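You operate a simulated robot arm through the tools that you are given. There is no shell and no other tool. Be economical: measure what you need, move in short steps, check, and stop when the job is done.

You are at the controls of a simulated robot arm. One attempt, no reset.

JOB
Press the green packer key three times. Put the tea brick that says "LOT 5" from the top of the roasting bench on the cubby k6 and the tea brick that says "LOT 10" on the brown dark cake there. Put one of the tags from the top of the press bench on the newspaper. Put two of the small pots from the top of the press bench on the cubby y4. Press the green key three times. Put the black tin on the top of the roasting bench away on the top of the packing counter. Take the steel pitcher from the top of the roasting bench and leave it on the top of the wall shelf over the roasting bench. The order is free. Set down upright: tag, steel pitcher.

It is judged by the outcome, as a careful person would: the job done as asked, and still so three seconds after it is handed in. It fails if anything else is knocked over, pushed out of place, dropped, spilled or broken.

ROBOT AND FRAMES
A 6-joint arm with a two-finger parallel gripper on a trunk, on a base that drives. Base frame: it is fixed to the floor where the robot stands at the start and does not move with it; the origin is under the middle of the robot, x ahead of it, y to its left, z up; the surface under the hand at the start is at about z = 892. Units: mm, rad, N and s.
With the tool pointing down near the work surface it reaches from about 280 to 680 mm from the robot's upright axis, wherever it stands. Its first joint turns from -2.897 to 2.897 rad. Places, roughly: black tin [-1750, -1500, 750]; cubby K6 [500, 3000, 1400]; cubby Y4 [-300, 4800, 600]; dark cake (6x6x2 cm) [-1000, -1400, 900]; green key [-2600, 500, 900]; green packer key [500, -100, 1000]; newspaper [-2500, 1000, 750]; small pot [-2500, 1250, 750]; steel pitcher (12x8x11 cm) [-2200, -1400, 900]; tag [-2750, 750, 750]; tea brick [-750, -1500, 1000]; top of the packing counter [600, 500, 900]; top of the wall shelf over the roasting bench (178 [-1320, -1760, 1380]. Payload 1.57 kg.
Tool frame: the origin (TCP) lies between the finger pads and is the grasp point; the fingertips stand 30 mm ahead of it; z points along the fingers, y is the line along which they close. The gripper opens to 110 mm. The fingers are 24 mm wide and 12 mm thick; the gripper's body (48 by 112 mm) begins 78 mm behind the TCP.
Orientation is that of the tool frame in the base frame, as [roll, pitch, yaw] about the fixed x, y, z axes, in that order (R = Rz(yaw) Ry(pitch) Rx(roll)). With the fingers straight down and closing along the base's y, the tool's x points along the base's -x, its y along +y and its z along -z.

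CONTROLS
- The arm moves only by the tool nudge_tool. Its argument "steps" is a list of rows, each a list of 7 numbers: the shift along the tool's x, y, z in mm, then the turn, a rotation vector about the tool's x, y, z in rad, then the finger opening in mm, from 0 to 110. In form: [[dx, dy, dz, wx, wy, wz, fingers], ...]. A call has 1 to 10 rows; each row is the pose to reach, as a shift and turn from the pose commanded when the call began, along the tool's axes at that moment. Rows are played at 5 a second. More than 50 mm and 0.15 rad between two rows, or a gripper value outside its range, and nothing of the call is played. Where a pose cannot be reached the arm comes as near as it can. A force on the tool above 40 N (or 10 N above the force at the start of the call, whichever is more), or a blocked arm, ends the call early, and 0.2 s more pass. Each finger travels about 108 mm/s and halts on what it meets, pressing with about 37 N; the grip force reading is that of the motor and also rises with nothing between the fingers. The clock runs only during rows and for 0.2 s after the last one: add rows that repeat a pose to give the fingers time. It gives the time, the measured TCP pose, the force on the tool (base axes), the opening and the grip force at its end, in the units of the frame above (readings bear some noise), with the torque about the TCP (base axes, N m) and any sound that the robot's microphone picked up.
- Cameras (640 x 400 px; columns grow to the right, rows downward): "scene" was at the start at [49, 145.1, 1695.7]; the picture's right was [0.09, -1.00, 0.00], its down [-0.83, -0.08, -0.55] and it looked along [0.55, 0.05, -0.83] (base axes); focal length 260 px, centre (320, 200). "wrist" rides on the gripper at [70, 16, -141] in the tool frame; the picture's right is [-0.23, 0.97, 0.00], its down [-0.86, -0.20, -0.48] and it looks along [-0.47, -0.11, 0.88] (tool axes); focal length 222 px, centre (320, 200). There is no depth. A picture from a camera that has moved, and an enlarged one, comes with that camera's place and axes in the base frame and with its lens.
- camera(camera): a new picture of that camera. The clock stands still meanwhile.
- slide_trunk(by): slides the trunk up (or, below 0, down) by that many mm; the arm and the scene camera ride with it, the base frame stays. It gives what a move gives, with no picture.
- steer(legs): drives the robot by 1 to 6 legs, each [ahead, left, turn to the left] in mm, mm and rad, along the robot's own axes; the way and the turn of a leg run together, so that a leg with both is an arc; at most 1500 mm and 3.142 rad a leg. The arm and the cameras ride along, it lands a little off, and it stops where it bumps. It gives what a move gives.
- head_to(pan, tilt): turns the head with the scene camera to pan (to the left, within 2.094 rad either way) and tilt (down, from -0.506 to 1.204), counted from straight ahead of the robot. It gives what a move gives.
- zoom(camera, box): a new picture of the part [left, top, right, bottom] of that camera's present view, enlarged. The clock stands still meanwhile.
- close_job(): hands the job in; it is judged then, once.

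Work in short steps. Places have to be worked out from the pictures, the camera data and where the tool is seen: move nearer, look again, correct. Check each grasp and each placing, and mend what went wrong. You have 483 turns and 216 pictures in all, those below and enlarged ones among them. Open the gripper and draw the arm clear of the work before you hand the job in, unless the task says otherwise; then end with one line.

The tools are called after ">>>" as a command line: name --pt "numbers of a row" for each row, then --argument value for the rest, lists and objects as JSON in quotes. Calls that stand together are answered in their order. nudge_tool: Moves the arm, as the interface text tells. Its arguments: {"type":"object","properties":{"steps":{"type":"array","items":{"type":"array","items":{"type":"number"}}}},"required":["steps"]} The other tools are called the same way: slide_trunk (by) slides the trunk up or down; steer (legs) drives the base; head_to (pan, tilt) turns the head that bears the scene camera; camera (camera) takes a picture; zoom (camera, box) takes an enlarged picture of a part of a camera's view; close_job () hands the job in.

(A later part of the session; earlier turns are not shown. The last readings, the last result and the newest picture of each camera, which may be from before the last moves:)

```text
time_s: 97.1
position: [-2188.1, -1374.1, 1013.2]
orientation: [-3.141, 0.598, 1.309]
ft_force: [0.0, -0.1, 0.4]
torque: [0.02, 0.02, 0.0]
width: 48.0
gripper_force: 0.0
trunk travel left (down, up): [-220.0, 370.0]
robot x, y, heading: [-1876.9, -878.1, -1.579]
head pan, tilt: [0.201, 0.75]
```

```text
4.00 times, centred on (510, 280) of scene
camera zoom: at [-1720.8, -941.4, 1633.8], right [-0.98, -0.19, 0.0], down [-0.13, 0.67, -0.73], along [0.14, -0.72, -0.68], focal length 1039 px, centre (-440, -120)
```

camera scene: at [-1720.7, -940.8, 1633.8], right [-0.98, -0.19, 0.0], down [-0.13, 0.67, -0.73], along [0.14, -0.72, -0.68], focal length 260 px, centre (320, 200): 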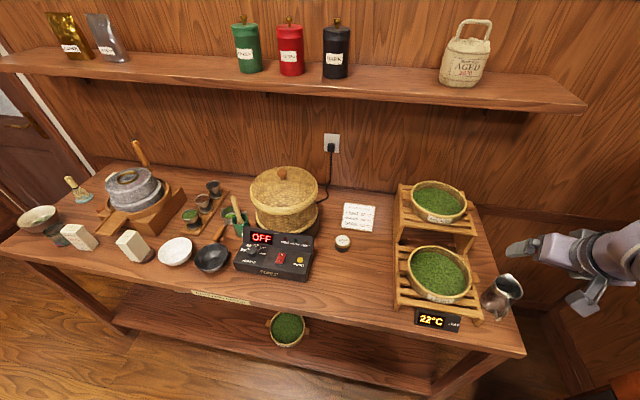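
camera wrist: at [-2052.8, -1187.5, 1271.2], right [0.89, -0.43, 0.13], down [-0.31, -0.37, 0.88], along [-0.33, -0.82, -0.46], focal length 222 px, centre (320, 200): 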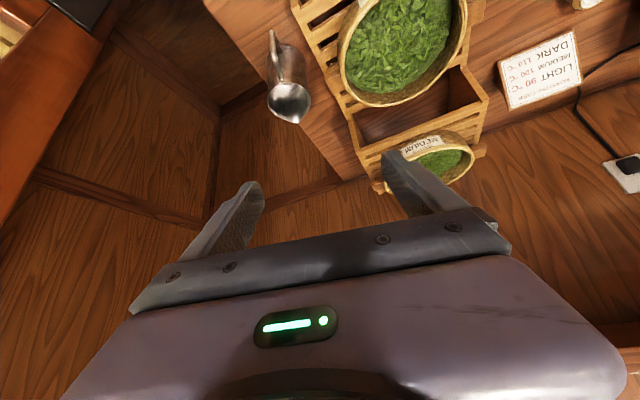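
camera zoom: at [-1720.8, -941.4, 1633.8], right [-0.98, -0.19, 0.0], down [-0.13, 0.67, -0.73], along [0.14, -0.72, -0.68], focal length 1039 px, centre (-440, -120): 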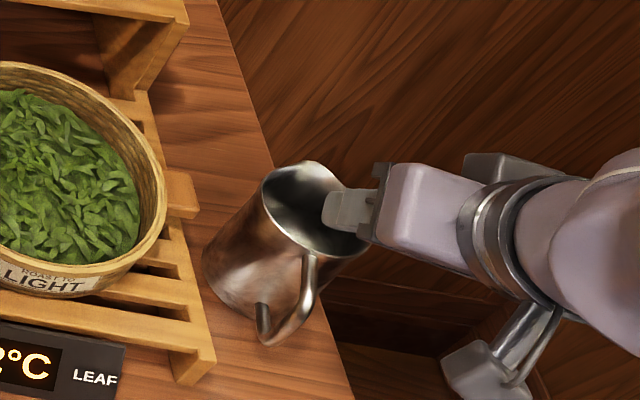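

Now the finger is over the opening. I insert to (-2197,-1395,958), steering more vertically to clear the front rim.

>>> nudge_tool --pt "3 -1 15 0 0 0 48" --pt "6 -2 30 0 0 0 48" --pt "9 -3 45 0 0 0 48" --pt "12 -3 58 0 0 0 48"

>>> zoom --camera "wrist" --box '[200, 90, 440, 240]'

>>> zoom --camera "scene" --box '[460, 230, 560, 330]'

```text
time_s: 98.1
position: [-2198.7, -1395.2, 959.3]
orientation: [-3.14, 0.598, 1.309]
ft_force: [0.3, -0.2, 0.4]
torque: [-0.01, -0.02, 0.01]
width: 48.2
gripper_force: 0.1
trunk travel left (down, up): [-220.0, 370.0]
robot x, y, heading: [-1875.7, -876.3, -1.579]
head pan, tilt: [0.201, 0.75]
```

```text
2.67 times, centred on (320, 165) of wrist
camera zoom: at [-2146.4, -1267.7, 1036.7], right [0.89, -0.43, 0.13], down [-0.31, -0.37, 0.88], along [-0.33, -0.82, -0.46], focal length 592 px, centre (320, 293)
```

zoom: 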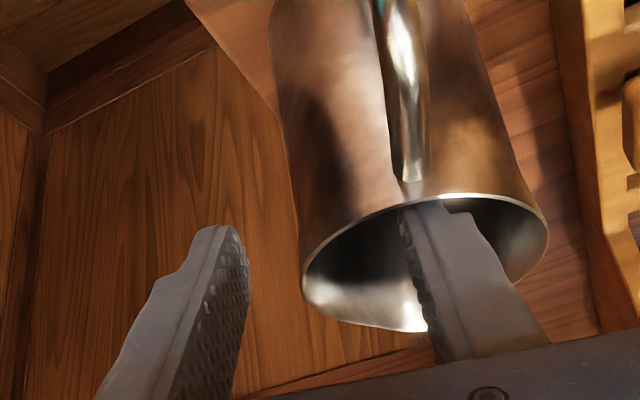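

```text
4.00 times, centred on (510, 280) of scene
camera zoom: at [-1720.9, -941.4, 1633.8], right [-0.98, -0.19, 0.0], down [-0.13, 0.67, -0.73], along [0.14, -0.72, -0.68], focal length 1039 px, centre (-440, -120)
```

zoom: 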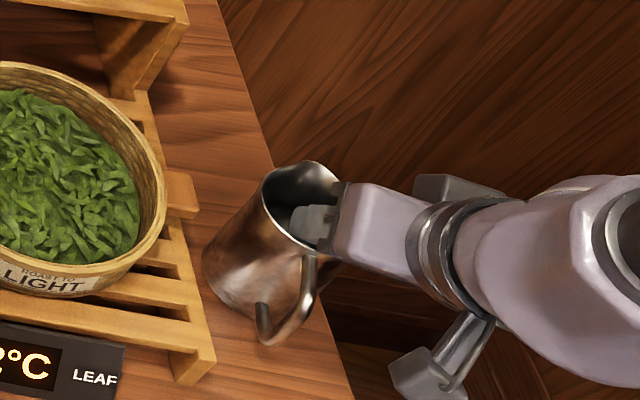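

One finger is in the cup, the other outside its right wall. I shift ~7 mm to centre the wall and close.

>>> nudge_tool --pt "0 -7 0 0 0 0 48" --pt "0 -7 0 0 0 0 30" --pt "0 -7 0 0 0 0 14" --pt "0 -7 0 0 0 0 4" --pt "0 -7 0 0 0 0 0" --pt "0 -7 0 0 0 0 0"

>>> zoom --camera "wrist" --box '[200, 90, 440, 240]'

```text
time_s: 99.5
position: [-2205.4, -1392.0, 958.3]
orientation: [-3.141, 0.597, 1.308]
ft_force: [1.1, -0.8, 1.9]
torque: [0.04, -0.14, -0.03]
width: 10.0
gripper_force: 28.0
trunk travel left (down, up): [-220.0, 370.0]
robot x, y, heading: [-1879.7, -880.7, -1.581]
head pan, tilt: [0.201, 0.75]
```

```text
2.67 times, centred on (320, 165) of wrist
camera zoom: at [-2152.9, -1264.9, 1036.5], right [0.89, -0.43, 0.13], down [-0.31, -0.37, 0.88], along [-0.33, -0.82, -0.46], focal length 592 px, centre (320, 293)
```

zoom: 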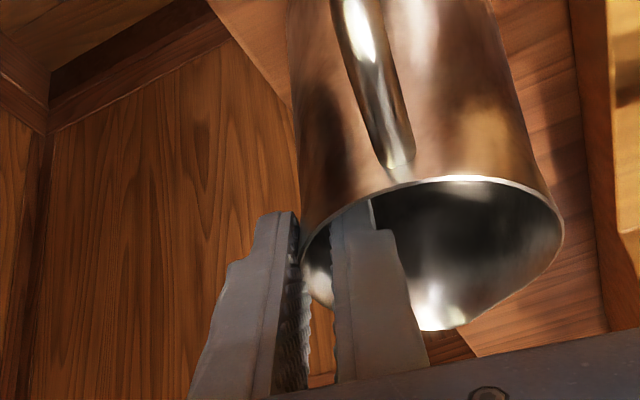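

Gripped on the wall. I lift 40 mm straight up and check.

>>> nudge_tool --pt "-6 0 -8 0 0 0 0" --pt "-12 0 -17 0 0 0 0" --pt "-23 0 -33 0 0 0 0" --pt "-23 0 -33 0 0 0 0"

>>> zoom --camera "scene" --box '[440, 210, 580, 330]'

>>> zoom --camera "wrist" --box '[200, 50, 440, 240]'

```text
time_s: 100.5
position: [-2206.2, -1392.9, 999.2]
orientation: [-3.14, 0.595, 1.309]
ft_force: [0.3, 0.2, -2.4]
torque: [0.03, 0.09, -0.02]
width: 9.6
gripper_force: 27.7
trunk travel left (down, up): [-220.0, 370.0]
robot x, y, heading: [-1876.5, -875.0, -1.578]
head pan, tilt: [0.201, 0.75]
```

```text
3.33 times, centred on (510, 270) of scene
camera zoom: at [-1721.0, -941.5, 1633.8], right [-0.98, -0.19, 0.0], down [-0.13, 0.67, -0.73], along [0.14, -0.72, -0.68], focal length 866 px, centre (-313, -33)
```

zoom: 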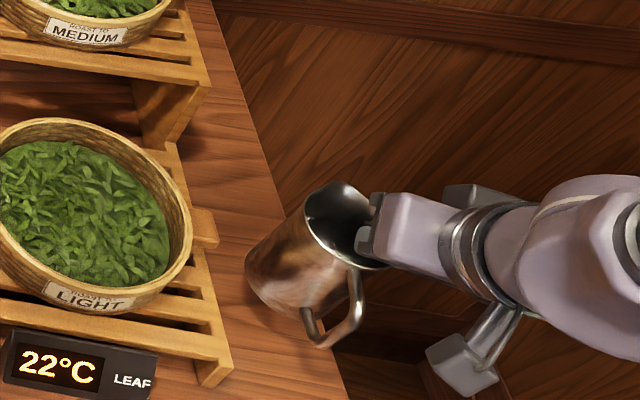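

```text
2.11 times, centred on (320, 145) of wrist
camera zoom: at [-2154.3, -1266.2, 1076.9], right [0.89, -0.43, 0.13], down [-0.31, -0.37, 0.88], along [-0.33, -0.82, -0.46], focal length 468 px, centre (320, 316)
```

zoom: 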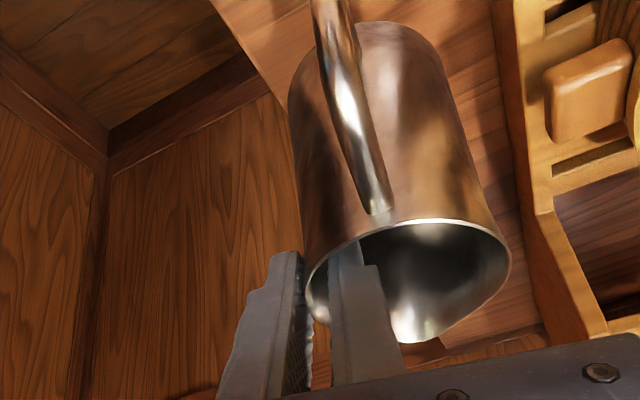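

The pitcher hangs securely (≈0.25 kg). I raise the trunk fully, in place.

>>> slide_trunk --by 360

>>> steer --legs '[[0, 180, 0]]'

```text
time_s: 104.0
position: [-2205.4, -1393.2, 1358.5]
orientation: [-3.141, 0.596, 1.309]
ft_force: [0.6, 0.8, -3.5]
torque: [0.05, 0.07, 0.0]
width: 9.7
gripper_force: 27.4
trunk travel left (down, up): [-580.0, 10.0]
robot x, y, heading: [-1879.2, -877.9, -1.58]
head pan, tilt: [0.201, 0.75]
```

```text
time_s: 105.5
position: [-2026.6, -1395.9, 1358.2]
orientation: [3.141, 0.596, 1.307]
ft_force: [0.5, -0.1, -3.0]
torque: [0.04, 0.07, 0.02]
width: 9.6
gripper_force: 27.8
trunk travel left (down, up): [-580.0, 10.0]
robot x, y, heading: [-1696.5, -880.7, -1.581]
head pan, tilt: [0.201, 0.75]
```

I move the arm left and up so the pitcher's base clears the shelf height.

>>> nudge_tool --pt "-6 31 -22 0 0 0 0" --pt "-11 61 -45 0 0 0 0" --pt "-16 92 -67 0 0 0 0" --pt "-22 122 -89 0 0 0 0" --pt "-27 153 -112 0 0 0 0" --pt "-32 184 -134 0 0 0 0" --pt "-38 214 -156 0 0 0 0"

>>> head_to --pan -0.2 --tilt 0.6

>>> camera --camera "scene"

>>> camera --camera "wrist"

```text
time_s: 107.1
position: [-1801.9, -1395.3, 1510.0]
orientation: [-3.139, 0.597, 1.306]
ft_force: [-0.2, -1.2, -3.0]
torque: [0.02, 0.03, -0.03]
width: 9.4
gripper_force: 27.8
trunk travel left (down, up): [-580.0, 10.0]
robot x, y, heading: [-1695.0, -878.5, -1.572]
head pan, tilt: [0.201, 0.75]
```

```text
time_s: 108.0
position: [-1804.7, -1397.1, 1509.5]
orientation: [-3.141, 0.596, 1.308]
ft_force: [-0.1, 0.1, -2.3]
torque: [0.05, 0.08, 0.01]
width: 9.4
gripper_force: 27.7
trunk travel left (down, up): [-580.0, 10.0]
robot x, y, heading: [-1693.0, -879.2, -1.58]
head pan, tilt: [-0.201, 0.6]
```

```text
136 pictures are left
camera scene: at [-1574.6, -948.3, 2006.6], right [-0.98, 0.21, 0.0], down [0.12, 0.55, -0.82], along [-0.17, -0.81, -0.57], focal length 260 px, centre (320, 200)
```

scene: 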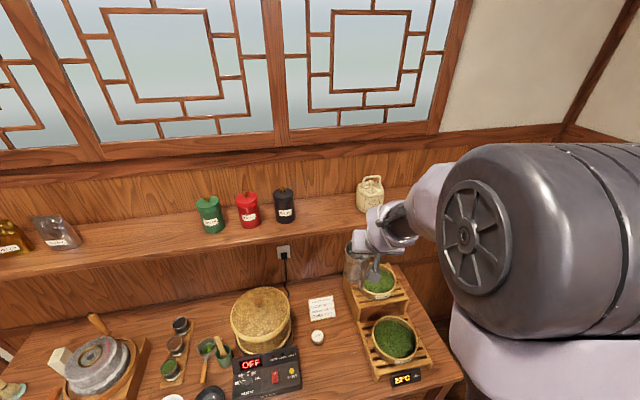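

```text
135 pictures are left
camera wrist: at [-1751.6, -1269.0, 1587.2], right [0.89, -0.44, 0.13], down [-0.31, -0.37, 0.88], along [-0.33, -0.82, -0.46], focal length 222 px, centre (320, 200)
```

wrist: 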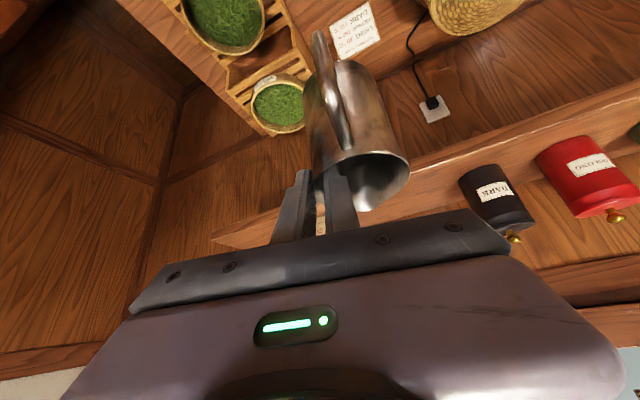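

Shelf confirmed: top z≈1380, front edge y≈-1653; black can at x≈-1609, basket at x≈-1950, so I aim at x≈-1780, y≈-1745. I drive ahead, then reach in with the arm.

>>> steer --legs '[[125, 0, 0]]'

>>> nudge_tool --pt "-19 4 15 0 0 0 0" --pt "-42 6 28 0 0 0 0" --pt "-70 10 48 0 0 0 0" --pt "-98 15 67 0 0 0 0" --pt "-126 22 86 0 0 0 0"

>>> camera --camera "scene"

>>> camera --camera "wrist"

```text
time_s: 109.2
position: [-1802.8, -1516.3, 1510.9]
orientation: [-3.141, 0.596, 1.309]
ft_force: [0.2, 0.8, -3.1]
torque: [0.03, 0.1, -0.02]
width: 9.7
gripper_force: 27.5
trunk travel left (down, up): [-580.0, 10.0]
robot x, y, heading: [-1696.1, -1004.4, -1.58]
head pan, tilt: [-0.201, 0.6]
```

```text
time_s: 110.4
position: [-1821.9, -1674.8, 1507.1]
orientation: [-3.139, 0.594, 1.311]
ft_force: [0.6, -0.9, -1.8]
torque: [0.03, 0.07, -0.02]
width: 9.5
gripper_force: 27.9
trunk travel left (down, up): [-580.0, 10.0]
robot x, y, heading: [-1693.2, -999.9, -1.578]
head pan, tilt: [-0.201, 0.6]
```

```text
134 pictures are left
camera scene: at [-1575.3, -1071.5, 2006.5], right [-0.98, 0.2, 0.0], down [0.12, 0.55, -0.82], along [-0.17, -0.81, -0.57], focal length 260 px, centre (320, 200)
```

scene: 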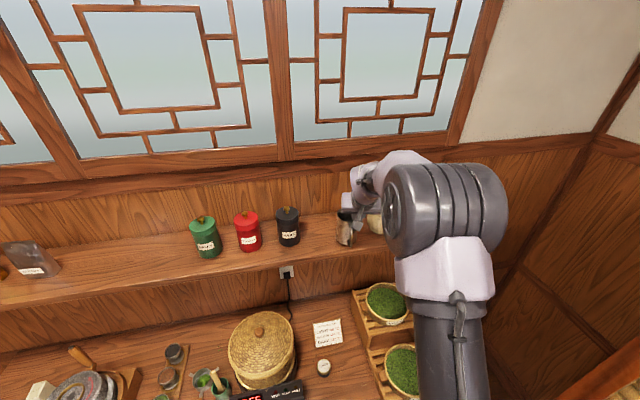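

```text
133 pictures are left
camera wrist: at [-1769.7, -1547.2, 1585.5], right [0.89, -0.43, 0.13], down [-0.31, -0.37, 0.88], along [-0.33, -0.82, -0.47], focal length 222 px, centre (320, 200)
```

wrist: 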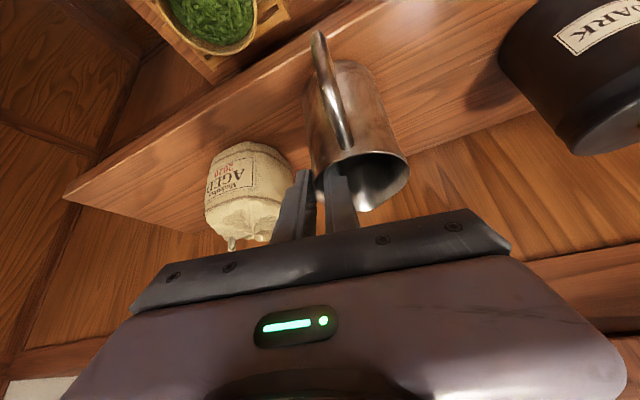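

Continue the last 60 mm inward, then lower near the shelf.

>>> nudge_tool --pt "-22 16 15 0 0 0 0" --pt "-44 32 30 0 0 0 0" --pt "-40 32 36 0 0 0 0" --pt "-37 32 41 0 0 0 0"

>>> zoom --camera "scene" --box '[270, 170, 430, 270]'

>>> zoom --camera "wrist" --box '[180, 20, 460, 240]'

```text
time_s: 111.4
position: [-1803.0, -1731.7, 1494.6]
orientation: [-3.141, 0.594, 1.311]
ft_force: [0.3, 0.2, -2.2]
torque: [0.06, 0.08, -0.01]
width: 9.3
gripper_force: 27.9
trunk travel left (down, up): [-580.0, 10.0]
robot x, y, heading: [-1693.6, -998.6, -1.579]
head pan, tilt: [-0.201, 0.6]
```

```text
4.00 times, centred on (350, 220) of scene
camera zoom: at [-1575.0, -1070.2, 2006.6], right [-0.98, 0.2, 0.0], down [0.12, 0.55, -0.82], along [-0.17, -0.81, -0.57], focal length 1039 px, centre (200, 120)
```

zoom: 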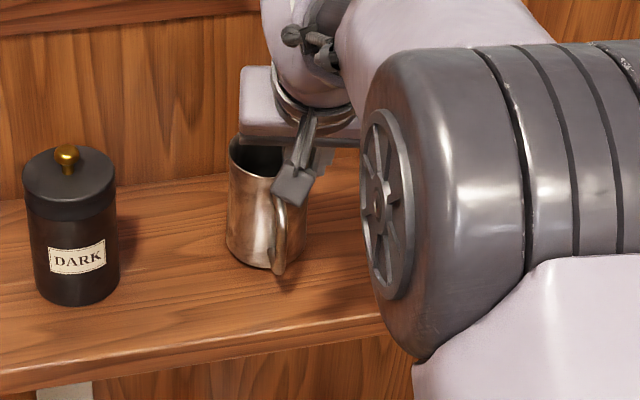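

```text
1.82 times, centred on (320, 130) of wrist
camera zoom: at [-1751.1, -1605.0, 1572.7], right [0.89, -0.43, 0.13], down [-0.31, -0.37, 0.88], along [-0.33, -0.82, -0.47], focal length 404 px, centre (320, 327)
```

zoom: 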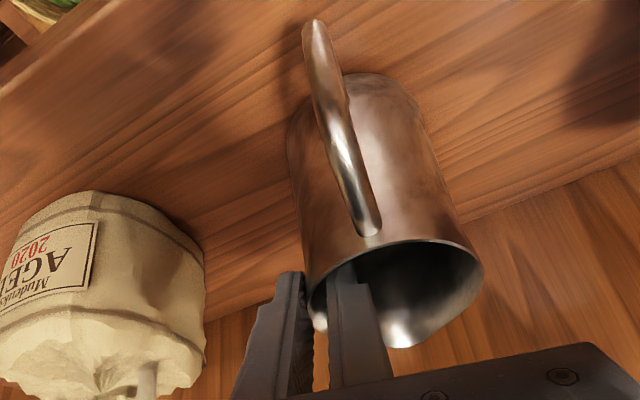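

The pitcher is over the shelf, upright. I lower gently until contact.

>>> nudge_tool --pt "2 0 3 0 0 0 0" --pt "4 0 6 0 0 0 0" --pt "5 0 8 0 0 0 0"

>>> nudge_tool --pt "1 0 2 0 0 0 0" --pt "2 0 3 0 0 0 0"

```text
time_s: 112.2
position: [-1804.4, -1729.6, 1491.3]
orientation: [3.14, 0.603, 1.31]
ft_force: [-1.9, -0.6, 20.5]
torque: [0.18, -0.37, 0.04]
width: 9.3
gripper_force: 28.2
trunk travel left (down, up): [-580.0, 10.0]
robot x, y, heading: [-1699.3, -995.9, -1.573]
head pan, tilt: [-0.201, 0.6]
```

```text
time_s: 112.8
position: [-1803.4, -1731.1, 1490.3]
orientation: [3.14, 0.61, 1.31]
ft_force: [-1.3, 3.9, 13.2]
torque: [0.6, -0.27, 0.08]
width: 9.1
gripper_force: 28.1
trunk travel left (down, up): [-580.0, 10.0]
robot x, y, heading: [-1696.9, -999.3, -1.574]
head pan, tilt: [-0.201, 0.6]
stopped in row 2: the force on the tool passed its limit at 42 N (the readings are from after the stop); the commanded pose is now the measured one
```

Contact. I open gently and withdraw the finger upward out of the cup.

>>> nudge_tool --pt "0 0 0 0 0 0 16" --pt "0 0 0 0 0 0 26" --pt "0 0 0 0 0 0 30" --pt "-6 0 -15 0 0 0 30" --pt "-13 0 -30 0 0 0 30" --pt "-20 0 -45 0 0 0 30" --pt "-27 0 -60 0 0 0 30"

>>> zoom --camera "wrist" --box '[180, 20, 460, 240]'

>>> zoom --camera "scene" --box '[270, 170, 430, 270]'

```text
time_s: 114.4
position: [-1799.8, -1719.9, 1552.5]
orientation: [-3.141, 0.606, 1.31]
ft_force: [-0.1, 1.3, 0.4]
torque: [0.0, -0.03, 0.05]
width: 30.0
gripper_force: 0.0
trunk travel left (down, up): [-580.0, 10.0]
robot x, y, heading: [-1697.2, -998.7, -1.576]
head pan, tilt: [-0.201, 0.6]
```

```text
1.82 times, centred on (320, 130) of wrist
camera zoom: at [-1748.3, -1591.6, 1629.7], right [0.89, -0.43, 0.13], down [-0.3, -0.36, 0.88], along [-0.33, -0.83, -0.46], focal length 404 px, centre (320, 327)
```

zoom: 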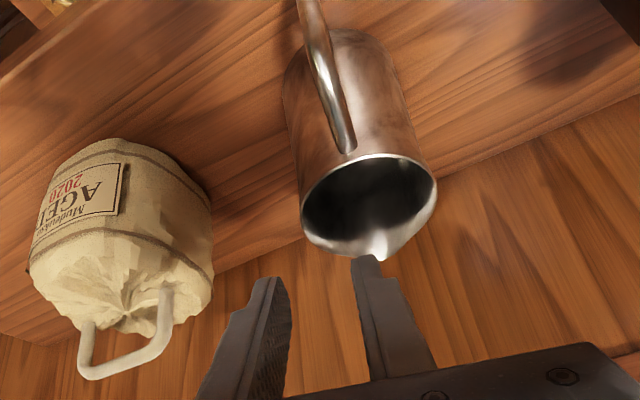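

```text
4.00 times, centred on (350, 220) of scene
camera zoom: at [-1575.0, -1067.4, 2006.7], right [-0.98, 0.2, 0.0], down [0.12, 0.55, -0.83], along [-0.17, -0.81, -0.56], focal length 1039 px, centre (200, 120)
```

zoom: 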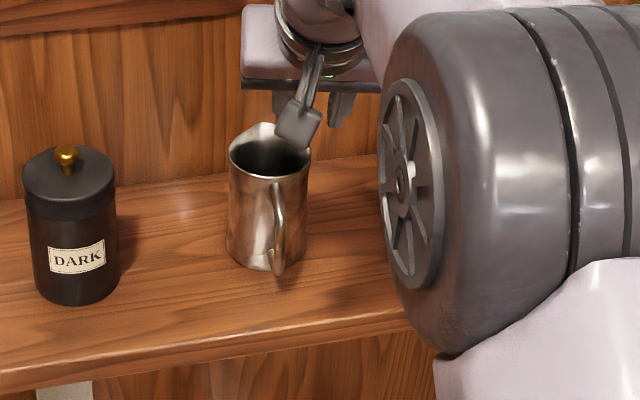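

The pitcher stands upright on the shelf. I back away, turn the tool vertical again, and lower the trunk.

>>> steer --legs '[[-230, 0, 0]]'

>>> nudge_tool --pt "0 0 0 -0.015 0.12 -0.05 30" --pt "0 0 0 -0.031 0.24 -0.1 50" --pt "0 0 0 -0.047 0.358 -0.151 80" --pt "0 0 0 -0.062 0.477 -0.202 80" --pt "0 0 0 -0.078 0.597 -0.252 80"

>>> slide_trunk --by -370

>>> camera --camera "wrist"

```text
time_s: 116.1
position: [-1796.2, -1489.0, 1551.8]
orientation: [3.14, 0.607, 1.318]
ft_force: [-0.3, 0.3, 0.0]
torque: [-0.01, 0.03, -0.01]
width: 30.1
gripper_force: 0.1
trunk travel left (down, up): [-580.0, 10.0]
robot x, y, heading: [-1694.2, -768.8, -1.573]
head pan, tilt: [-0.201, 0.6]
```

```text
time_s: 117.3
position: [-1767.5, -1427.5, 1532.3]
orientation: [-3.141, 0.003, 1.577]
ft_force: [1.1, -0.7, -0.9]
torque: [-0.01, 0.03, -0.01]
width: 79.7
gripper_force: 0.1
out of reach, approached as far as the arm can: row 3, 4, 5
trunk travel left (down, up): [-580.0, 10.0]
robot x, y, heading: [-1696.4, -764.8, -1.57]
head pan, tilt: [-0.201, 0.6]
```

```text
time_s: 120.9
position: [-1768.4, -1427.4, 1162.8]
orientation: [-3.14, 0.005, 1.575]
ft_force: [0.7, -0.8, -0.2]
torque: [0.02, 0.02, 0.0]
width: 79.8
gripper_force: 0.0
trunk travel left (down, up): [-210.0, 380.0]
robot x, y, heading: [-1693.5, -768.9, -1.575]
head pan, tilt: [-0.201, 0.6]
```

```text
128 pictures are left
camera wrist: at [-1753.1, -1357.1, 1304.2], right [0.97, -0.22, 0.0], down [-0.2, -0.85, 0.48], along [-0.11, -0.47, -0.88], focal length 222 px, centre (320, 200)
```

wrist: 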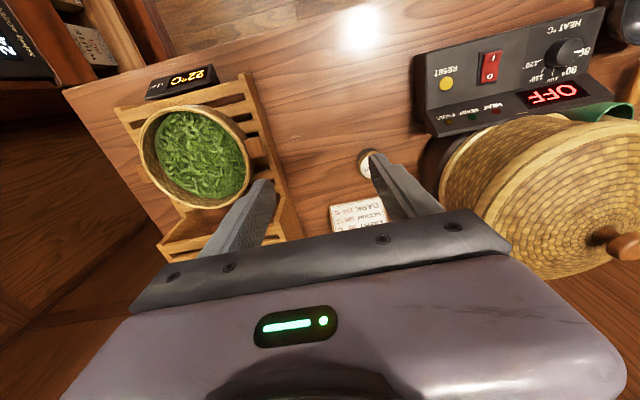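

The tin shows at ≈(-1688,-1518). First I pull the arm in from its stretched state.

>>> nudge_tool --pt "30 0 0 0 0 0 80" --pt "60 0 0 0 0 0 80" --pt "100 10 0 0 0 0 80" --pt "140 20 0 0 0 0 80"

```text
time_s: 121.9
position: [-1749.7, -1287.0, 1163.9]
orientation: [-3.14, 0.006, 1.575]
ft_force: [-0.2, 0.8, 0.4]
torque: [0.01, -0.01, -0.02]
width: 80.2
gripper_force: 0.1
trunk travel left (down, up): [-210.0, 380.0]
robot x, y, heading: [-1693.3, -766.6, -1.572]
head pan, tilt: [-0.201, 0.6]
```

>>> steer --legs '[[170, 0, 0]]'

>>> nudge_tool --pt "-20 20 40 0 0 0 80" --pt "-40 40 80 0 0 0 80" --pt "-55 55 120 0 0 0 80"

>>> zoom --camera "wrist" --box '[200, 90, 440, 240]'

>>> camera --camera "scene"

```text
time_s: 123.4
position: [-1751.1, -1455.7, 1163.7]
orientation: [-3.141, 0.003, 1.574]
ft_force: [0.1, -0.7, -0.1]
torque: [0.05, -0.04, -0.02]
width: 80.2
gripper_force: 0.0
trunk travel left (down, up): [-210.0, 380.0]
robot x, y, heading: [-1696.4, -936.0, -1.568]
head pan, tilt: [-0.201, 0.6]
```

```text
time_s: 124.2
position: [-1690.8, -1511.2, 1044.0]
orientation: [-3.139, 0.005, 1.577]
ft_force: [-0.2, -0.1, -0.6]
torque: [0.03, -0.01, 0.01]
width: 79.7
gripper_force: 0.1
trunk travel left (down, up): [-210.0, 380.0]
robot x, y, heading: [-1690.8, -934.9, -1.57]
head pan, tilt: [-0.201, 0.6]
```

```text
2.67 times, centred on (320, 165) of wrist
camera zoom: at [-1674.3, -1440.6, 1185.2], right [0.97, -0.22, 0.0], down [-0.19, -0.85, 0.48], along [-0.11, -0.47, -0.88], focal length 592 px, centre (320, 293)
```

zoom: 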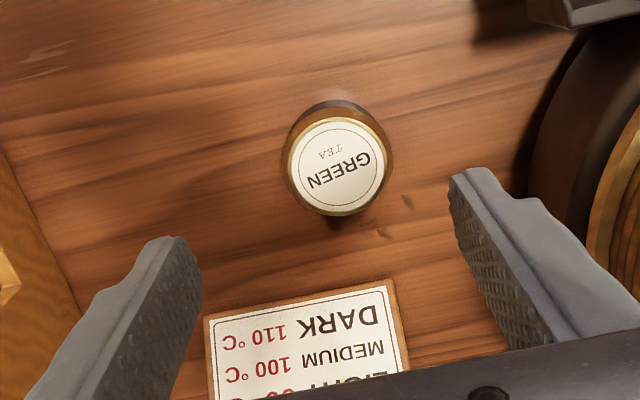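

```text
126 pictures are left
camera scene: at [-1573.9, -1002.2, 1636.5], right [-0.98, 0.2, 0.0], down [0.11, 0.55, -0.82], along [-0.17, -0.81, -0.57], focal length 260 px, centre (320, 200)
```

scene: 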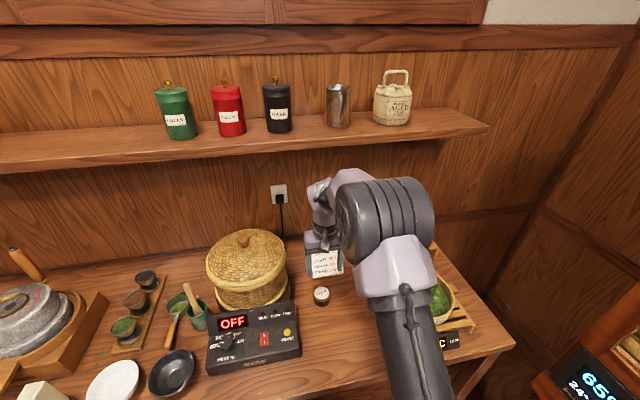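

Tin center ≈(-1687,-1529), 51 mm wide. I descend around it.

>>> nudge_tool --pt "-18 4 20 0 0 0 76" --pt "-18 4 60 0 0 0 76" --pt "-18 4 100 0 0 0 76" --pt "-18 4 130 0 0 0 76" --pt "-18 4 152 0 0 0 76"

>>> zoom --camera "wrist" --box '[200, 90, 440, 240]'

```text
time_s: 125.4
position: [-1692.1, -1529.3, 893.9]
orientation: [-3.141, 0.006, 1.574]
ft_force: [0.5, -0.8, 0.2]
torque: [-0.04, 0.01, 0.02]
width: 76.0
gripper_force: 0.0
trunk travel left (down, up): [-210.0, 380.0]
robot x, y, heading: [-1693.2, -932.7, -1.571]
head pan, tilt: [-0.201, 0.6]
```

```text
2.67 times, centred on (320, 165) of wrist
camera zoom: at [-1675.0, -1460.3, 1035.4], right [0.97, -0.22, 0.0], down [-0.2, -0.85, 0.48], along [-0.11, -0.47, -0.88], focal length 592 px, centre (320, 293)
```

zoom: 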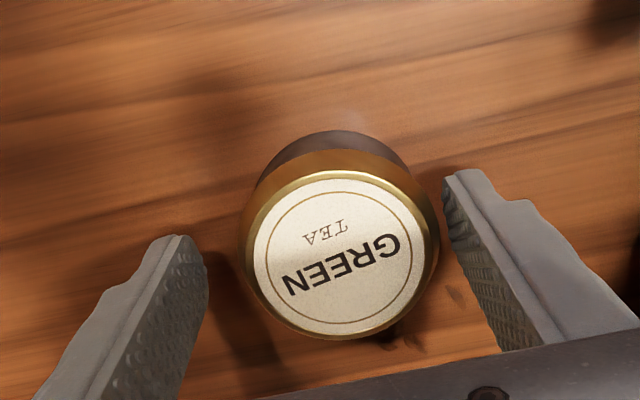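

Close after a small centring shift.

>>> nudge_tool --pt "3 6 4 0 0 0 76" --pt "3 6 4 0 0 0 56" --pt "3 6 4 0 0 0 44" --pt "3 6 4 0 0 0 40" --pt "3 6 4 0 0 0 40"

>>> nudge_tool --pt "0 0 -40 0 0 0 40" --pt "0 0 -85 0 0 0 40" --pt "0 0 -130 0 0 0 40" --pt "20 0 -175 0 0 0 40" --pt "60 0 -200 0 0 0 40" --pt "100 0 -220 0 0 0 40" --pt "145 0 -235 0 0 0 40" --pt "190 0 -250 0 0 0 40" --pt "230 0 -265 0 0 0 40"

>>> camera --camera "wrist"

```text
time_s: 126.6
position: [-1685.3, -1526.4, 889.3]
orientation: [-3.14, 0.005, 1.575]
ft_force: [-0.3, -0.3, 0.1]
torque: [-0.04, 0.0, 0.01]
width: 54.1
gripper_force: 37.1
trunk travel left (down, up): [-210.0, 380.0]
robot x, y, heading: [-1695.4, -935.2, -1.567]
head pan, tilt: [-0.201, 0.6]
```

```text
time_s: 128.6
position: [-1684.2, -1292.1, 1151.5]
orientation: [-3.14, 0.005, 1.578]
ft_force: [-0.9, 1.1, -1.2]
torque: [0.0, -0.04, -0.01]
width: 53.9
gripper_force: 37.2
trunk travel left (down, up): [-210.0, 380.0]
robot x, y, heading: [-1695.7, -930.9, -1.574]
head pan, tilt: [-0.201, 0.6]
```

```text
124 pictures are left
camera wrist: at [-1667.2, -1221.9, 1292.4], right [0.97, -0.22, 0.0], down [-0.19, -0.85, 0.48], along [-0.11, -0.47, -0.88], focal length 222 px, centre (320, 200)
```

wrist: 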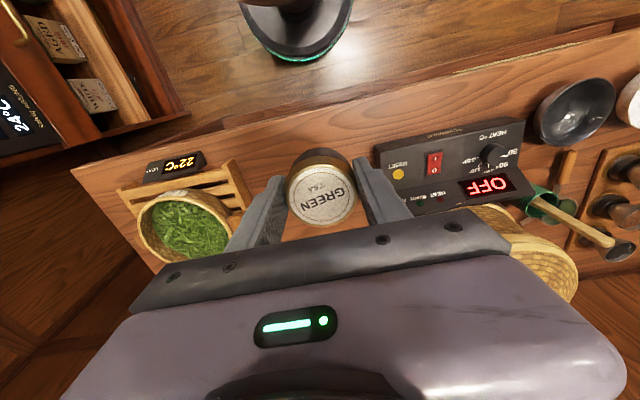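

The tin is held. I drive back to the packing counter: strafe left, back up along the aisle, and turn to face it.

>>> steer --legs '[[-20, 0, 0], [0, 1290, 0], [-1100, 0, 0], [0, 0, 1.571]]'

>>> head_to --pan 0.1 --tilt 0.7

>>> camera --camera "scene"

```text
time_s: 144.4
position: [-45.8, 173.3, 1150.6]
orientation: [-3.138, 0.005, 3.117]
ft_force: [0.3, 0.2, -2.0]
torque: [0.02, 0.01, -0.02]
width: 53.9
gripper_force: 37.0
trunk travel left (down, up): [-210.0, 380.0]
robot x, y, heading: [-404.4, 171.8, -0.028]
head pan, tilt: [-0.201, 0.6]
```

```text
time_s: 145.2
position: [-45.2, 174.5, 1151.5]
orientation: [-3.14, 0.006, 3.117]
ft_force: [1.0, 0.1, -1.4]
torque: [0.01, 0.01, 0.02]
width: 54.1
gripper_force: 37.2
trunk travel left (down, up): [-210.0, 380.0]
robot x, y, heading: [-405.5, 169.6, -0.022]
head pan, tilt: [0.099, 0.7]
```

```text
123 pictures are left
camera scene: at [-339.2, 316.9, 1628.0], right [0.07, -1.0, 0.0], down [-0.64, -0.05, -0.77], along [0.76, 0.05, -0.64], focal length 260 px, centre (320, 200)
```

scene: 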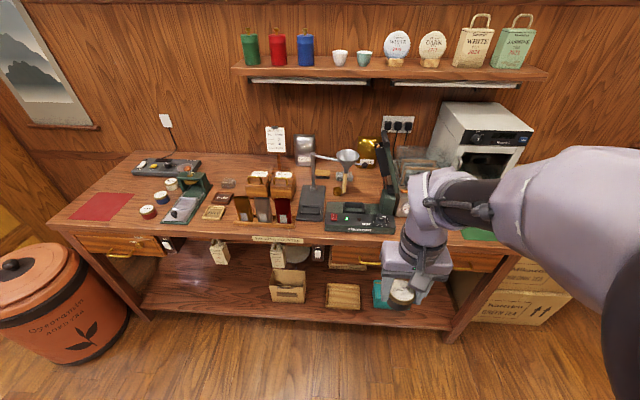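

I zoom on the counter to find a free spot.

>>> zoom --camera "scene" --box '[50, 130, 350, 260]'

```text
2.13 times, centred on (200, 195) of scene
camera zoom: at [-339.2, 316.9, 1628.0], right [0.07, -1.0, 0.0], down [-0.64, -0.05, -0.77], along [0.76, 0.05, -0.64], focal length 554 px, centre (576, 211)
```

zoom: 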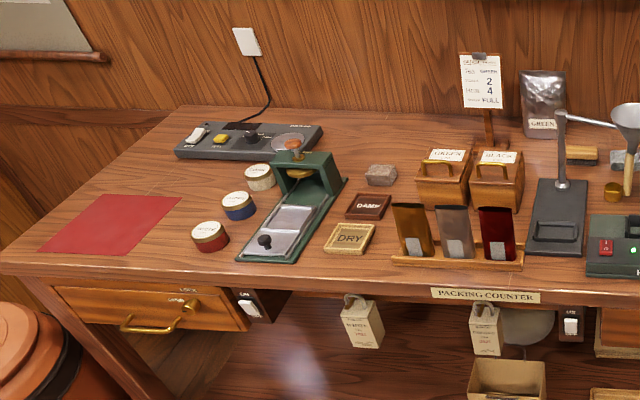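

There is a bare spot at the back, left of the boxes, around (690, 850). I drive along the counter to stand in front of it.

>>> steer --legs '[[0, 0, 0.022], [340, 0, 0], [0, 680, 0]]'

>>> camera --camera "scene"

```text
time_s: 151.0
position: [291.9, 844.7, 1151.2]
orientation: [-3.14, 0.005, 3.141]
ft_force: [0.1, 0.6, -0.8]
torque: [0.02, 0.01, 0.01]
width: 54.0
gripper_force: 36.8
trunk travel left (down, up): [-210.0, 380.0]
robot x, y, heading: [-69.0, 836.1, -0.003]
head pan, tilt: [0.099, 0.7]
```

```text
121 pictures are left
camera scene: at [-5.1, 981.9, 1628.0], right [0.1, -1.0, 0.0], down [-0.64, -0.06, -0.76], along [0.76, 0.07, -0.64], focal length 260 px, centre (320, 200)
```

scene: 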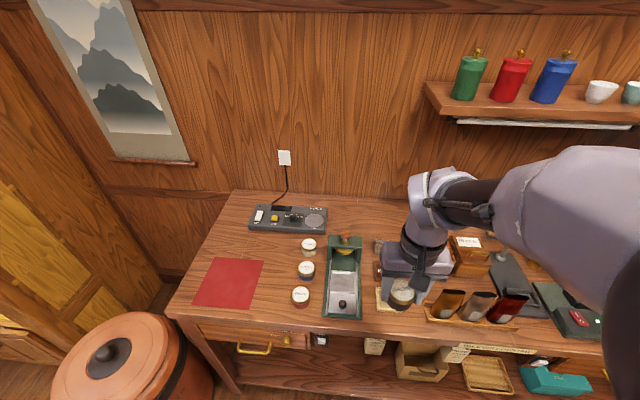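

>>> zoom --camera "scene" --box '[290, 185, 430, 275]'

```text
4.44 times, centred on (360, 230) of scene
camera zoom: at [-5.1, 981.9, 1628.0], right [0.1, -1.0, 0.0], down [-0.64, -0.06, -0.76], along [0.76, 0.07, -0.64], focal length 1155 px, centre (142, 67)
```

zoom: 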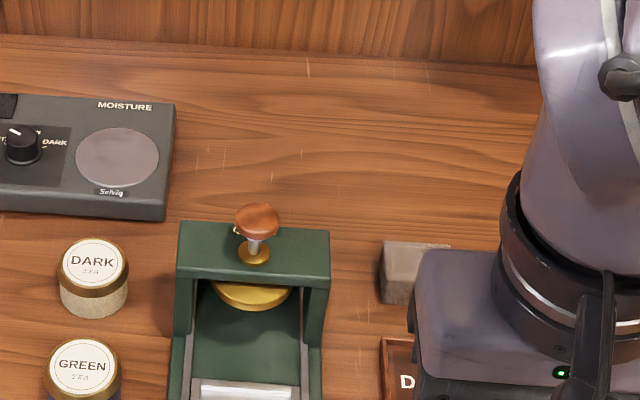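

The spot (700, 848) is clear. I drive 100 mm closer and extend over it.

>>> steer --legs '[[100, 10, 0.003]]'

>>> nudge_tool --pt "-45 0 10 0 0 0 40" --pt "-90 0 20 0 0 0 40" --pt "-135 0 40 0 0 0 40" --pt "-180 0 60 0 0 0 40" --pt "-225 0 80 0 0 0 40" --pt "-265 0 100 0 0 0 40" --pt "-300 0 120 0 0 0 40"

>>> camera --camera "wrist"

>>> camera --camera "scene"

```text
time_s: 152.2
position: [390.8, 854.9, 1151.7]
orientation: [-3.141, 0.003, -3.138]
ft_force: [0.5, -0.1, -0.9]
torque: [-0.02, 0.02, -0.03]
width: 54.0
gripper_force: 37.1
trunk travel left (down, up): [-210.0, 380.0]
robot x, y, heading: [33.0, 845.3, 0.0]
head pan, tilt: [0.099, 0.7]
```

```text
time_s: 153.8
position: [695.8, 855.5, 1027.4]
orientation: [-3.14, 0.003, -3.139]
ft_force: [0.7, -0.3, -0.5]
torque: [0.0, 0.0, -0.01]
width: 53.9
gripper_force: 36.9
trunk travel left (down, up): [-210.0, 380.0]
robot x, y, heading: [31.1, 843.6, -0.003]
head pan, tilt: [0.099, 0.7]
```

```text
119 pictures are left
camera wrist: at [625.3, 870.4, 1169.2], right [0.23, 0.97, 0.0], down [0.85, -0.2, 0.48], along [0.47, -0.11, -0.88], focal length 222 px, centre (320, 200)
```

wrist: 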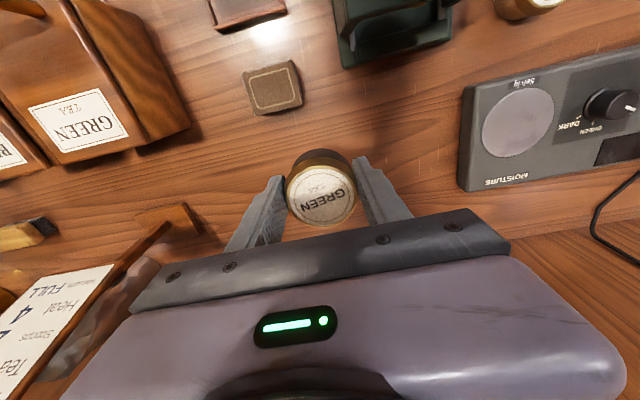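

```text
118 pictures are left
camera scene: at [95.4, 990.9, 1627.9], right [0.1, -1.0, 0.0], down [-0.64, -0.06, -0.76], along [0.76, 0.07, -0.65], focal length 260 px, centre (320, 200)
```

scene: 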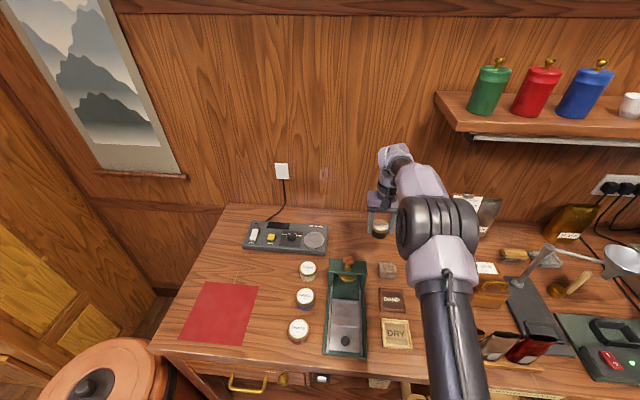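

Clear below. I lower to just above the counter, then to contact.

>>> nudge_tool --pt "0 0 40 0 0 0 40" --pt "0 0 75 0 0 0 40" --pt "0 0 88 0 0 0 40" --pt "0 0 94 0 0 0 40" --pt "0 0 97 0 0 0 40"

>>> nudge_tool --pt "0 0 2 0 0 0 40" --pt "0 0 4 0 0 0 40" --pt "0 0 6 0 0 0 40"

```text
time_s: 155.0
position: [691.4, 854.3, 933.3]
orientation: [-3.139, 0.005, -3.138]
ft_force: [-0.6, 0.7, -0.8]
torque: [-0.01, -0.03, 0.02]
width: 53.8
gripper_force: 37.2
trunk travel left (down, up): [-210.0, 380.0]
robot x, y, heading: [30.2, 842.4, 0.0]
head pan, tilt: [0.099, 0.7]
```

```text
time_s: 155.8
position: [691.8, 856.2, 928.5]
orientation: [-3.14, 0.005, -3.138]
ft_force: [1.0, 0.9, 0.0]
torque: [-0.01, -0.02, 0.0]
width: 53.8
gripper_force: 36.6
trunk travel left (down, up): [-210.0, 380.0]
robot x, y, heading: [27.3, 846.0, -0.002]
head pan, tilt: [0.099, 0.7]
```

>>> nudge_tool --pt "0 0 2 0 0 0 40" --pt "0 0 4 0 0 0 40" --pt "0 0 5 0 0 0 40"

```text
time_s: 156.6
position: [691.9, 856.1, 922.0]
orientation: [-3.14, 0.004, -3.138]
ft_force: [-0.5, 0.3, -1.0]
torque: [0.01, -0.01, 0.0]
width: 53.9
gripper_force: 36.4
trunk travel left (down, up): [-210.0, 380.0]
robot x, y, heading: [32.6, 843.5, -0.003]
head pan, tilt: [0.099, 0.7]
```

No contact at 922 yet; I continue gently.

>>> nudge_tool --pt "0 0 2 0 0 0 40" --pt "0 0 3 0 0 0 40" --pt "0 0 5 0 0 0 40" --pt "0 0 6 0 0 0 40"

>>> zoom --camera "scene" --box '[330, 190, 430, 270]'

```text
time_s: 157.6
position: [692.5, 855.2, 919.3]
orientation: [-3.139, 0.008, -3.14]
ft_force: [1.0, -1.0, 8.9]
torque: [0.13, 0.0, -0.05]
width: 54.0
gripper_force: 36.9
trunk travel left (down, up): [-210.0, 380.0]
robot x, y, heading: [29.5, 842.0, 0.001]
head pan, tilt: [0.099, 0.7]
```

```text
5.00 times, centred on (380, 230) of scene
camera zoom: at [93.2, 990.8, 1628.2], right [0.1, -1.0, 0.0], down [-0.64, -0.06, -0.77], along [0.76, 0.07, -0.64], focal length 1299 px, centre (20, 50)
```

zoom: 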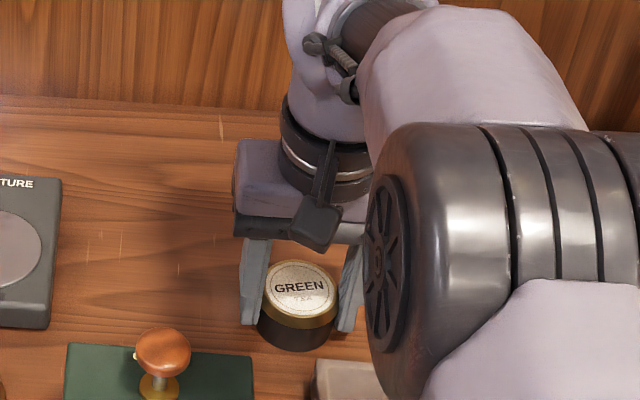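

Contact. I release the tin and rise.

>>> nudge_tool --pt "0 0 0 0 0 0 64" --pt "0 0 0 0 0 0 72" --pt "0 0 -10 0 0 0 72" --pt "0 0 -50 0 0 0 72" --pt "0 0 -95 0 0 0 72" --pt "40 0 -120 0 0 0 72" --pt "85 0 -140 0 0 0 72" --pt "130 0 -170 0 0 0 40" --pt "180 0 -190 0 0 0 0" --pt "230 0 -200 0 0 0 0"

>>> camera --camera "wrist"

```text
refused: row 8 steps farther than a row can; nothing moved
```

```text
116 pictures are left
camera wrist: at [621.5, 870.7, 1060.0], right [0.22, 0.97, 0.0], down [0.85, -0.2, 0.48], along [0.47, -0.11, -0.87], focal length 222 px, centre (320, 200)
```

wrist: 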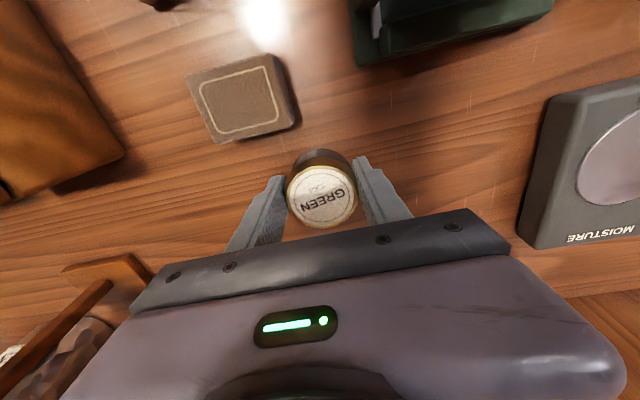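

One row was too long; I repeat with shorter steps.

>>> nudge_tool --pt "0 0 0 0 0 0 64" --pt "0 0 0 0 0 0 72" --pt "0 0 -10 0 0 0 72" --pt "0 0 -50 0 0 0 72" --pt "0 0 -95 0 0 0 72" --pt "35 0 -120 0 0 0 72" --pt "75 0 -140 0 0 0 72" --pt "110 0 -165 0 0 0 72" --pt "150 0 -180 0 0 0 40" --pt "195 0 -190 0 0 0 0"

>>> camera --camera "wrist"

```text
time_s: 159.8
position: [495.6, 855.2, 1107.2]
orientation: [-3.14, 0.006, -3.14]
ft_force: [-0.8, -0.7, -1.1]
torque: [0.01, -0.03, 0.02]
width: 0.1
gripper_force: 21.2
trunk travel left (down, up): [-210.0, 380.0]
robot x, y, heading: [34.0, 842.3, -0.007]
head pan, tilt: [0.099, 0.7]
```

```text
115 pictures are left
camera wrist: at [425.1, 871.8, 1248.3], right [0.22, 0.97, 0.0], down [0.85, -0.2, 0.48], along [0.47, -0.11, -0.88], focal length 222 px, centre (320, 200)
```

wrist: 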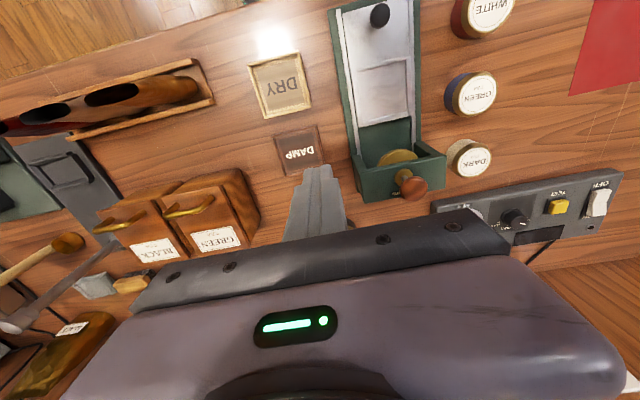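

The tin is set down. Next I fetch LOT 5: I drive back to the roasting bench and lower the trunk so the arm fits under the shelf.

>>> steer --legs '[[-435, 0, 0], [0, 0, -1.567], [1450, 0, 0], [0, -250, 0]]'

>>> slide_trunk --by -100

>>> nudge_tool --pt "0 0 -40 0 0 0 30" --pt "0 0 -80 0 0 0 62" --pt "0 0 -120 0 0 0 62"

>>> camera --camera "scene"

```text
time_s: 174.5
position: [-603.3, -1100.7, 1105.7]
orientation: [-3.139, 0.005, 1.587]
ft_force: [0.2, -0.6, -1.4]
torque: [0.01, -0.01, -0.01]
width: 0.0
gripper_force: 21.2
trunk travel left (down, up): [-210.0, 380.0]
robot x, y, heading: [-620.8, -634.3, -1.563]
head pan, tilt: [0.099, 0.7]
```

```text
time_s: 175.8
position: [-602.2, -1100.9, 1005.1]
orientation: [-3.139, 0.007, 1.587]
ft_force: [0.8, 0.7, -0.4]
torque: [0.02, 0.0, -0.03]
width: 0.0
gripper_force: 20.8
trunk travel left (down, up): [-110.0, 480.0]
robot x, y, heading: [-616.6, -633.1, -1.559]
head pan, tilt: [0.099, 0.7]
```

```text
time_s: 176.6
position: [-600.6, -1101.0, 1127.6]
orientation: [-3.139, 0.003, 1.586]
ft_force: [0.5, 1.0, -0.5]
torque: [0.0, -0.02, -0.01]
width: 62.2
gripper_force: 0.0
trunk travel left (down, up): [-110.0, 480.0]
robot x, y, heading: [-617.7, -633.7, -1.56]
head pan, tilt: [0.099, 0.7]
```

```text
114 pictures are left
camera scene: at [-472.1, -698.7, 1528.1], right [-0.99, -0.11, 0.0], down [-0.07, 0.64, -0.77], along [0.08, -0.76, -0.64], focal length 260 px, centre (320, 200)
```

scene: 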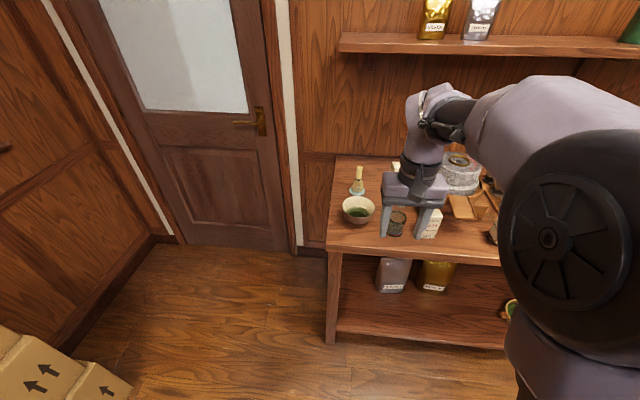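

I line up with the brick: right 85, ahead 375.

>>> steer --legs '[[0, -85, 0], [375, 0, -0.01]]'

>>> nudge_tool --pt "-40 0 20 0 0 0 62" --pt "-80 0 40 0 0 0 62"

>>> camera --camera "wrist"

>>> camera --camera "scene"

```text
time_s: 179.7
position: [-682.7, -1481.4, 1126.4]
orientation: [-3.139, 0.004, 1.586]
ft_force: [-0.1, 0.0, -0.8]
torque: [0.01, 0.0, -0.01]
width: 61.8
gripper_force: 0.1
trunk travel left (down, up): [-110.0, 480.0]
robot x, y, heading: [-698.2, -1013.4, -1.56]
head pan, tilt: [0.099, 0.7]
```

```text
time_s: 180.3
position: [-682.4, -1560.5, 1086.6]
orientation: [-3.139, 0.002, 1.587]
ft_force: [-0.1, -0.4, -0.7]
torque: [0.02, 0.04, 0.0]
width: 62.0
gripper_force: 0.1
trunk travel left (down, up): [-110.0, 480.0]
robot x, y, heading: [-701.3, -1014.7, -1.556]
head pan, tilt: [0.099, 0.7]
```

```text
113 pictures are left
camera wrist: at [-664.6, -1492.0, 1228.0], right [0.98, -0.21, 0.0], down [-0.18, -0.86, 0.48], along [-0.1, -0.47, -0.88], focal length 222 px, centre (320, 200)
```

wrist: 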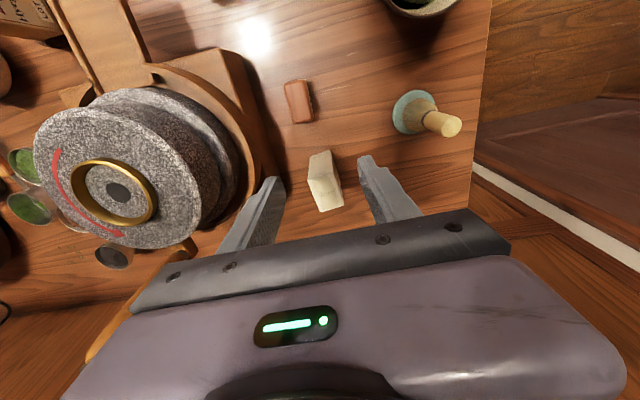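

```text
112 pictures are left
camera scene: at [-553.5, -1079.0, 1527.9], right [-0.99, -0.11, 0.0], down [-0.07, 0.64, -0.76], along [0.08, -0.76, -0.64], focal length 260 px, centre (320, 200)
```

scene: 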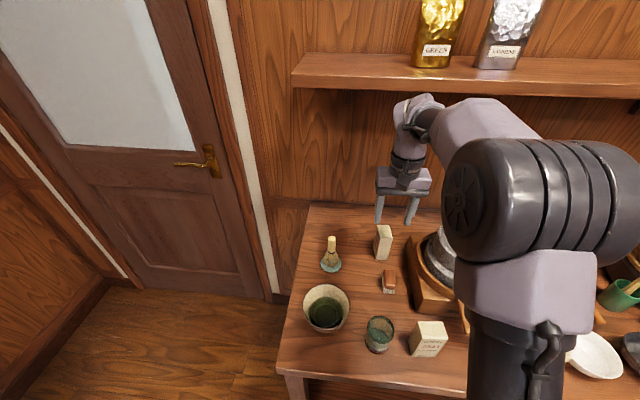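

Brick top at ≈(-684,-1638). I move over it and descend.

>>> nudge_tool --pt "-40 -1 0 0 0 0 62" --pt "-76 -2 0 0 0 0 62" --pt "-76 -2 45 0 0 0 62" --pt "-76 -2 90 0 0 0 62"

>>> zoom --camera "wrist" --box '[200, 90, 440, 240]'

```text
time_s: 181.3
position: [-682.2, -1640.8, 995.4]
orientation: [-3.141, 0.004, 1.586]
ft_force: [-0.6, -0.7, -1.4]
torque: [0.05, -0.04, 0.05]
width: 62.0
gripper_force: 0.1
trunk travel left (down, up): [-110.0, 480.0]
robot x, y, heading: [-700.3, -1015.2, -1.561]
head pan, tilt: [0.099, 0.7]
```

```text
2.67 times, centred on (320, 165) of wrist
camera zoom: at [-665.6, -1570.2, 1136.9], right [0.98, -0.21, 0.0], down [-0.18, -0.86, 0.48], along [-0.1, -0.47, -0.88], focal length 592 px, centre (320, 293)
```

zoom: 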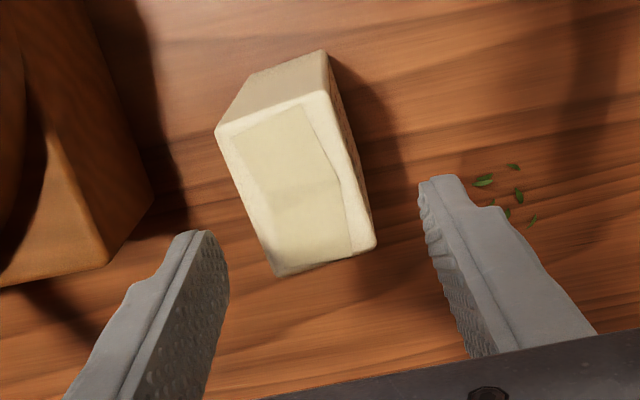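

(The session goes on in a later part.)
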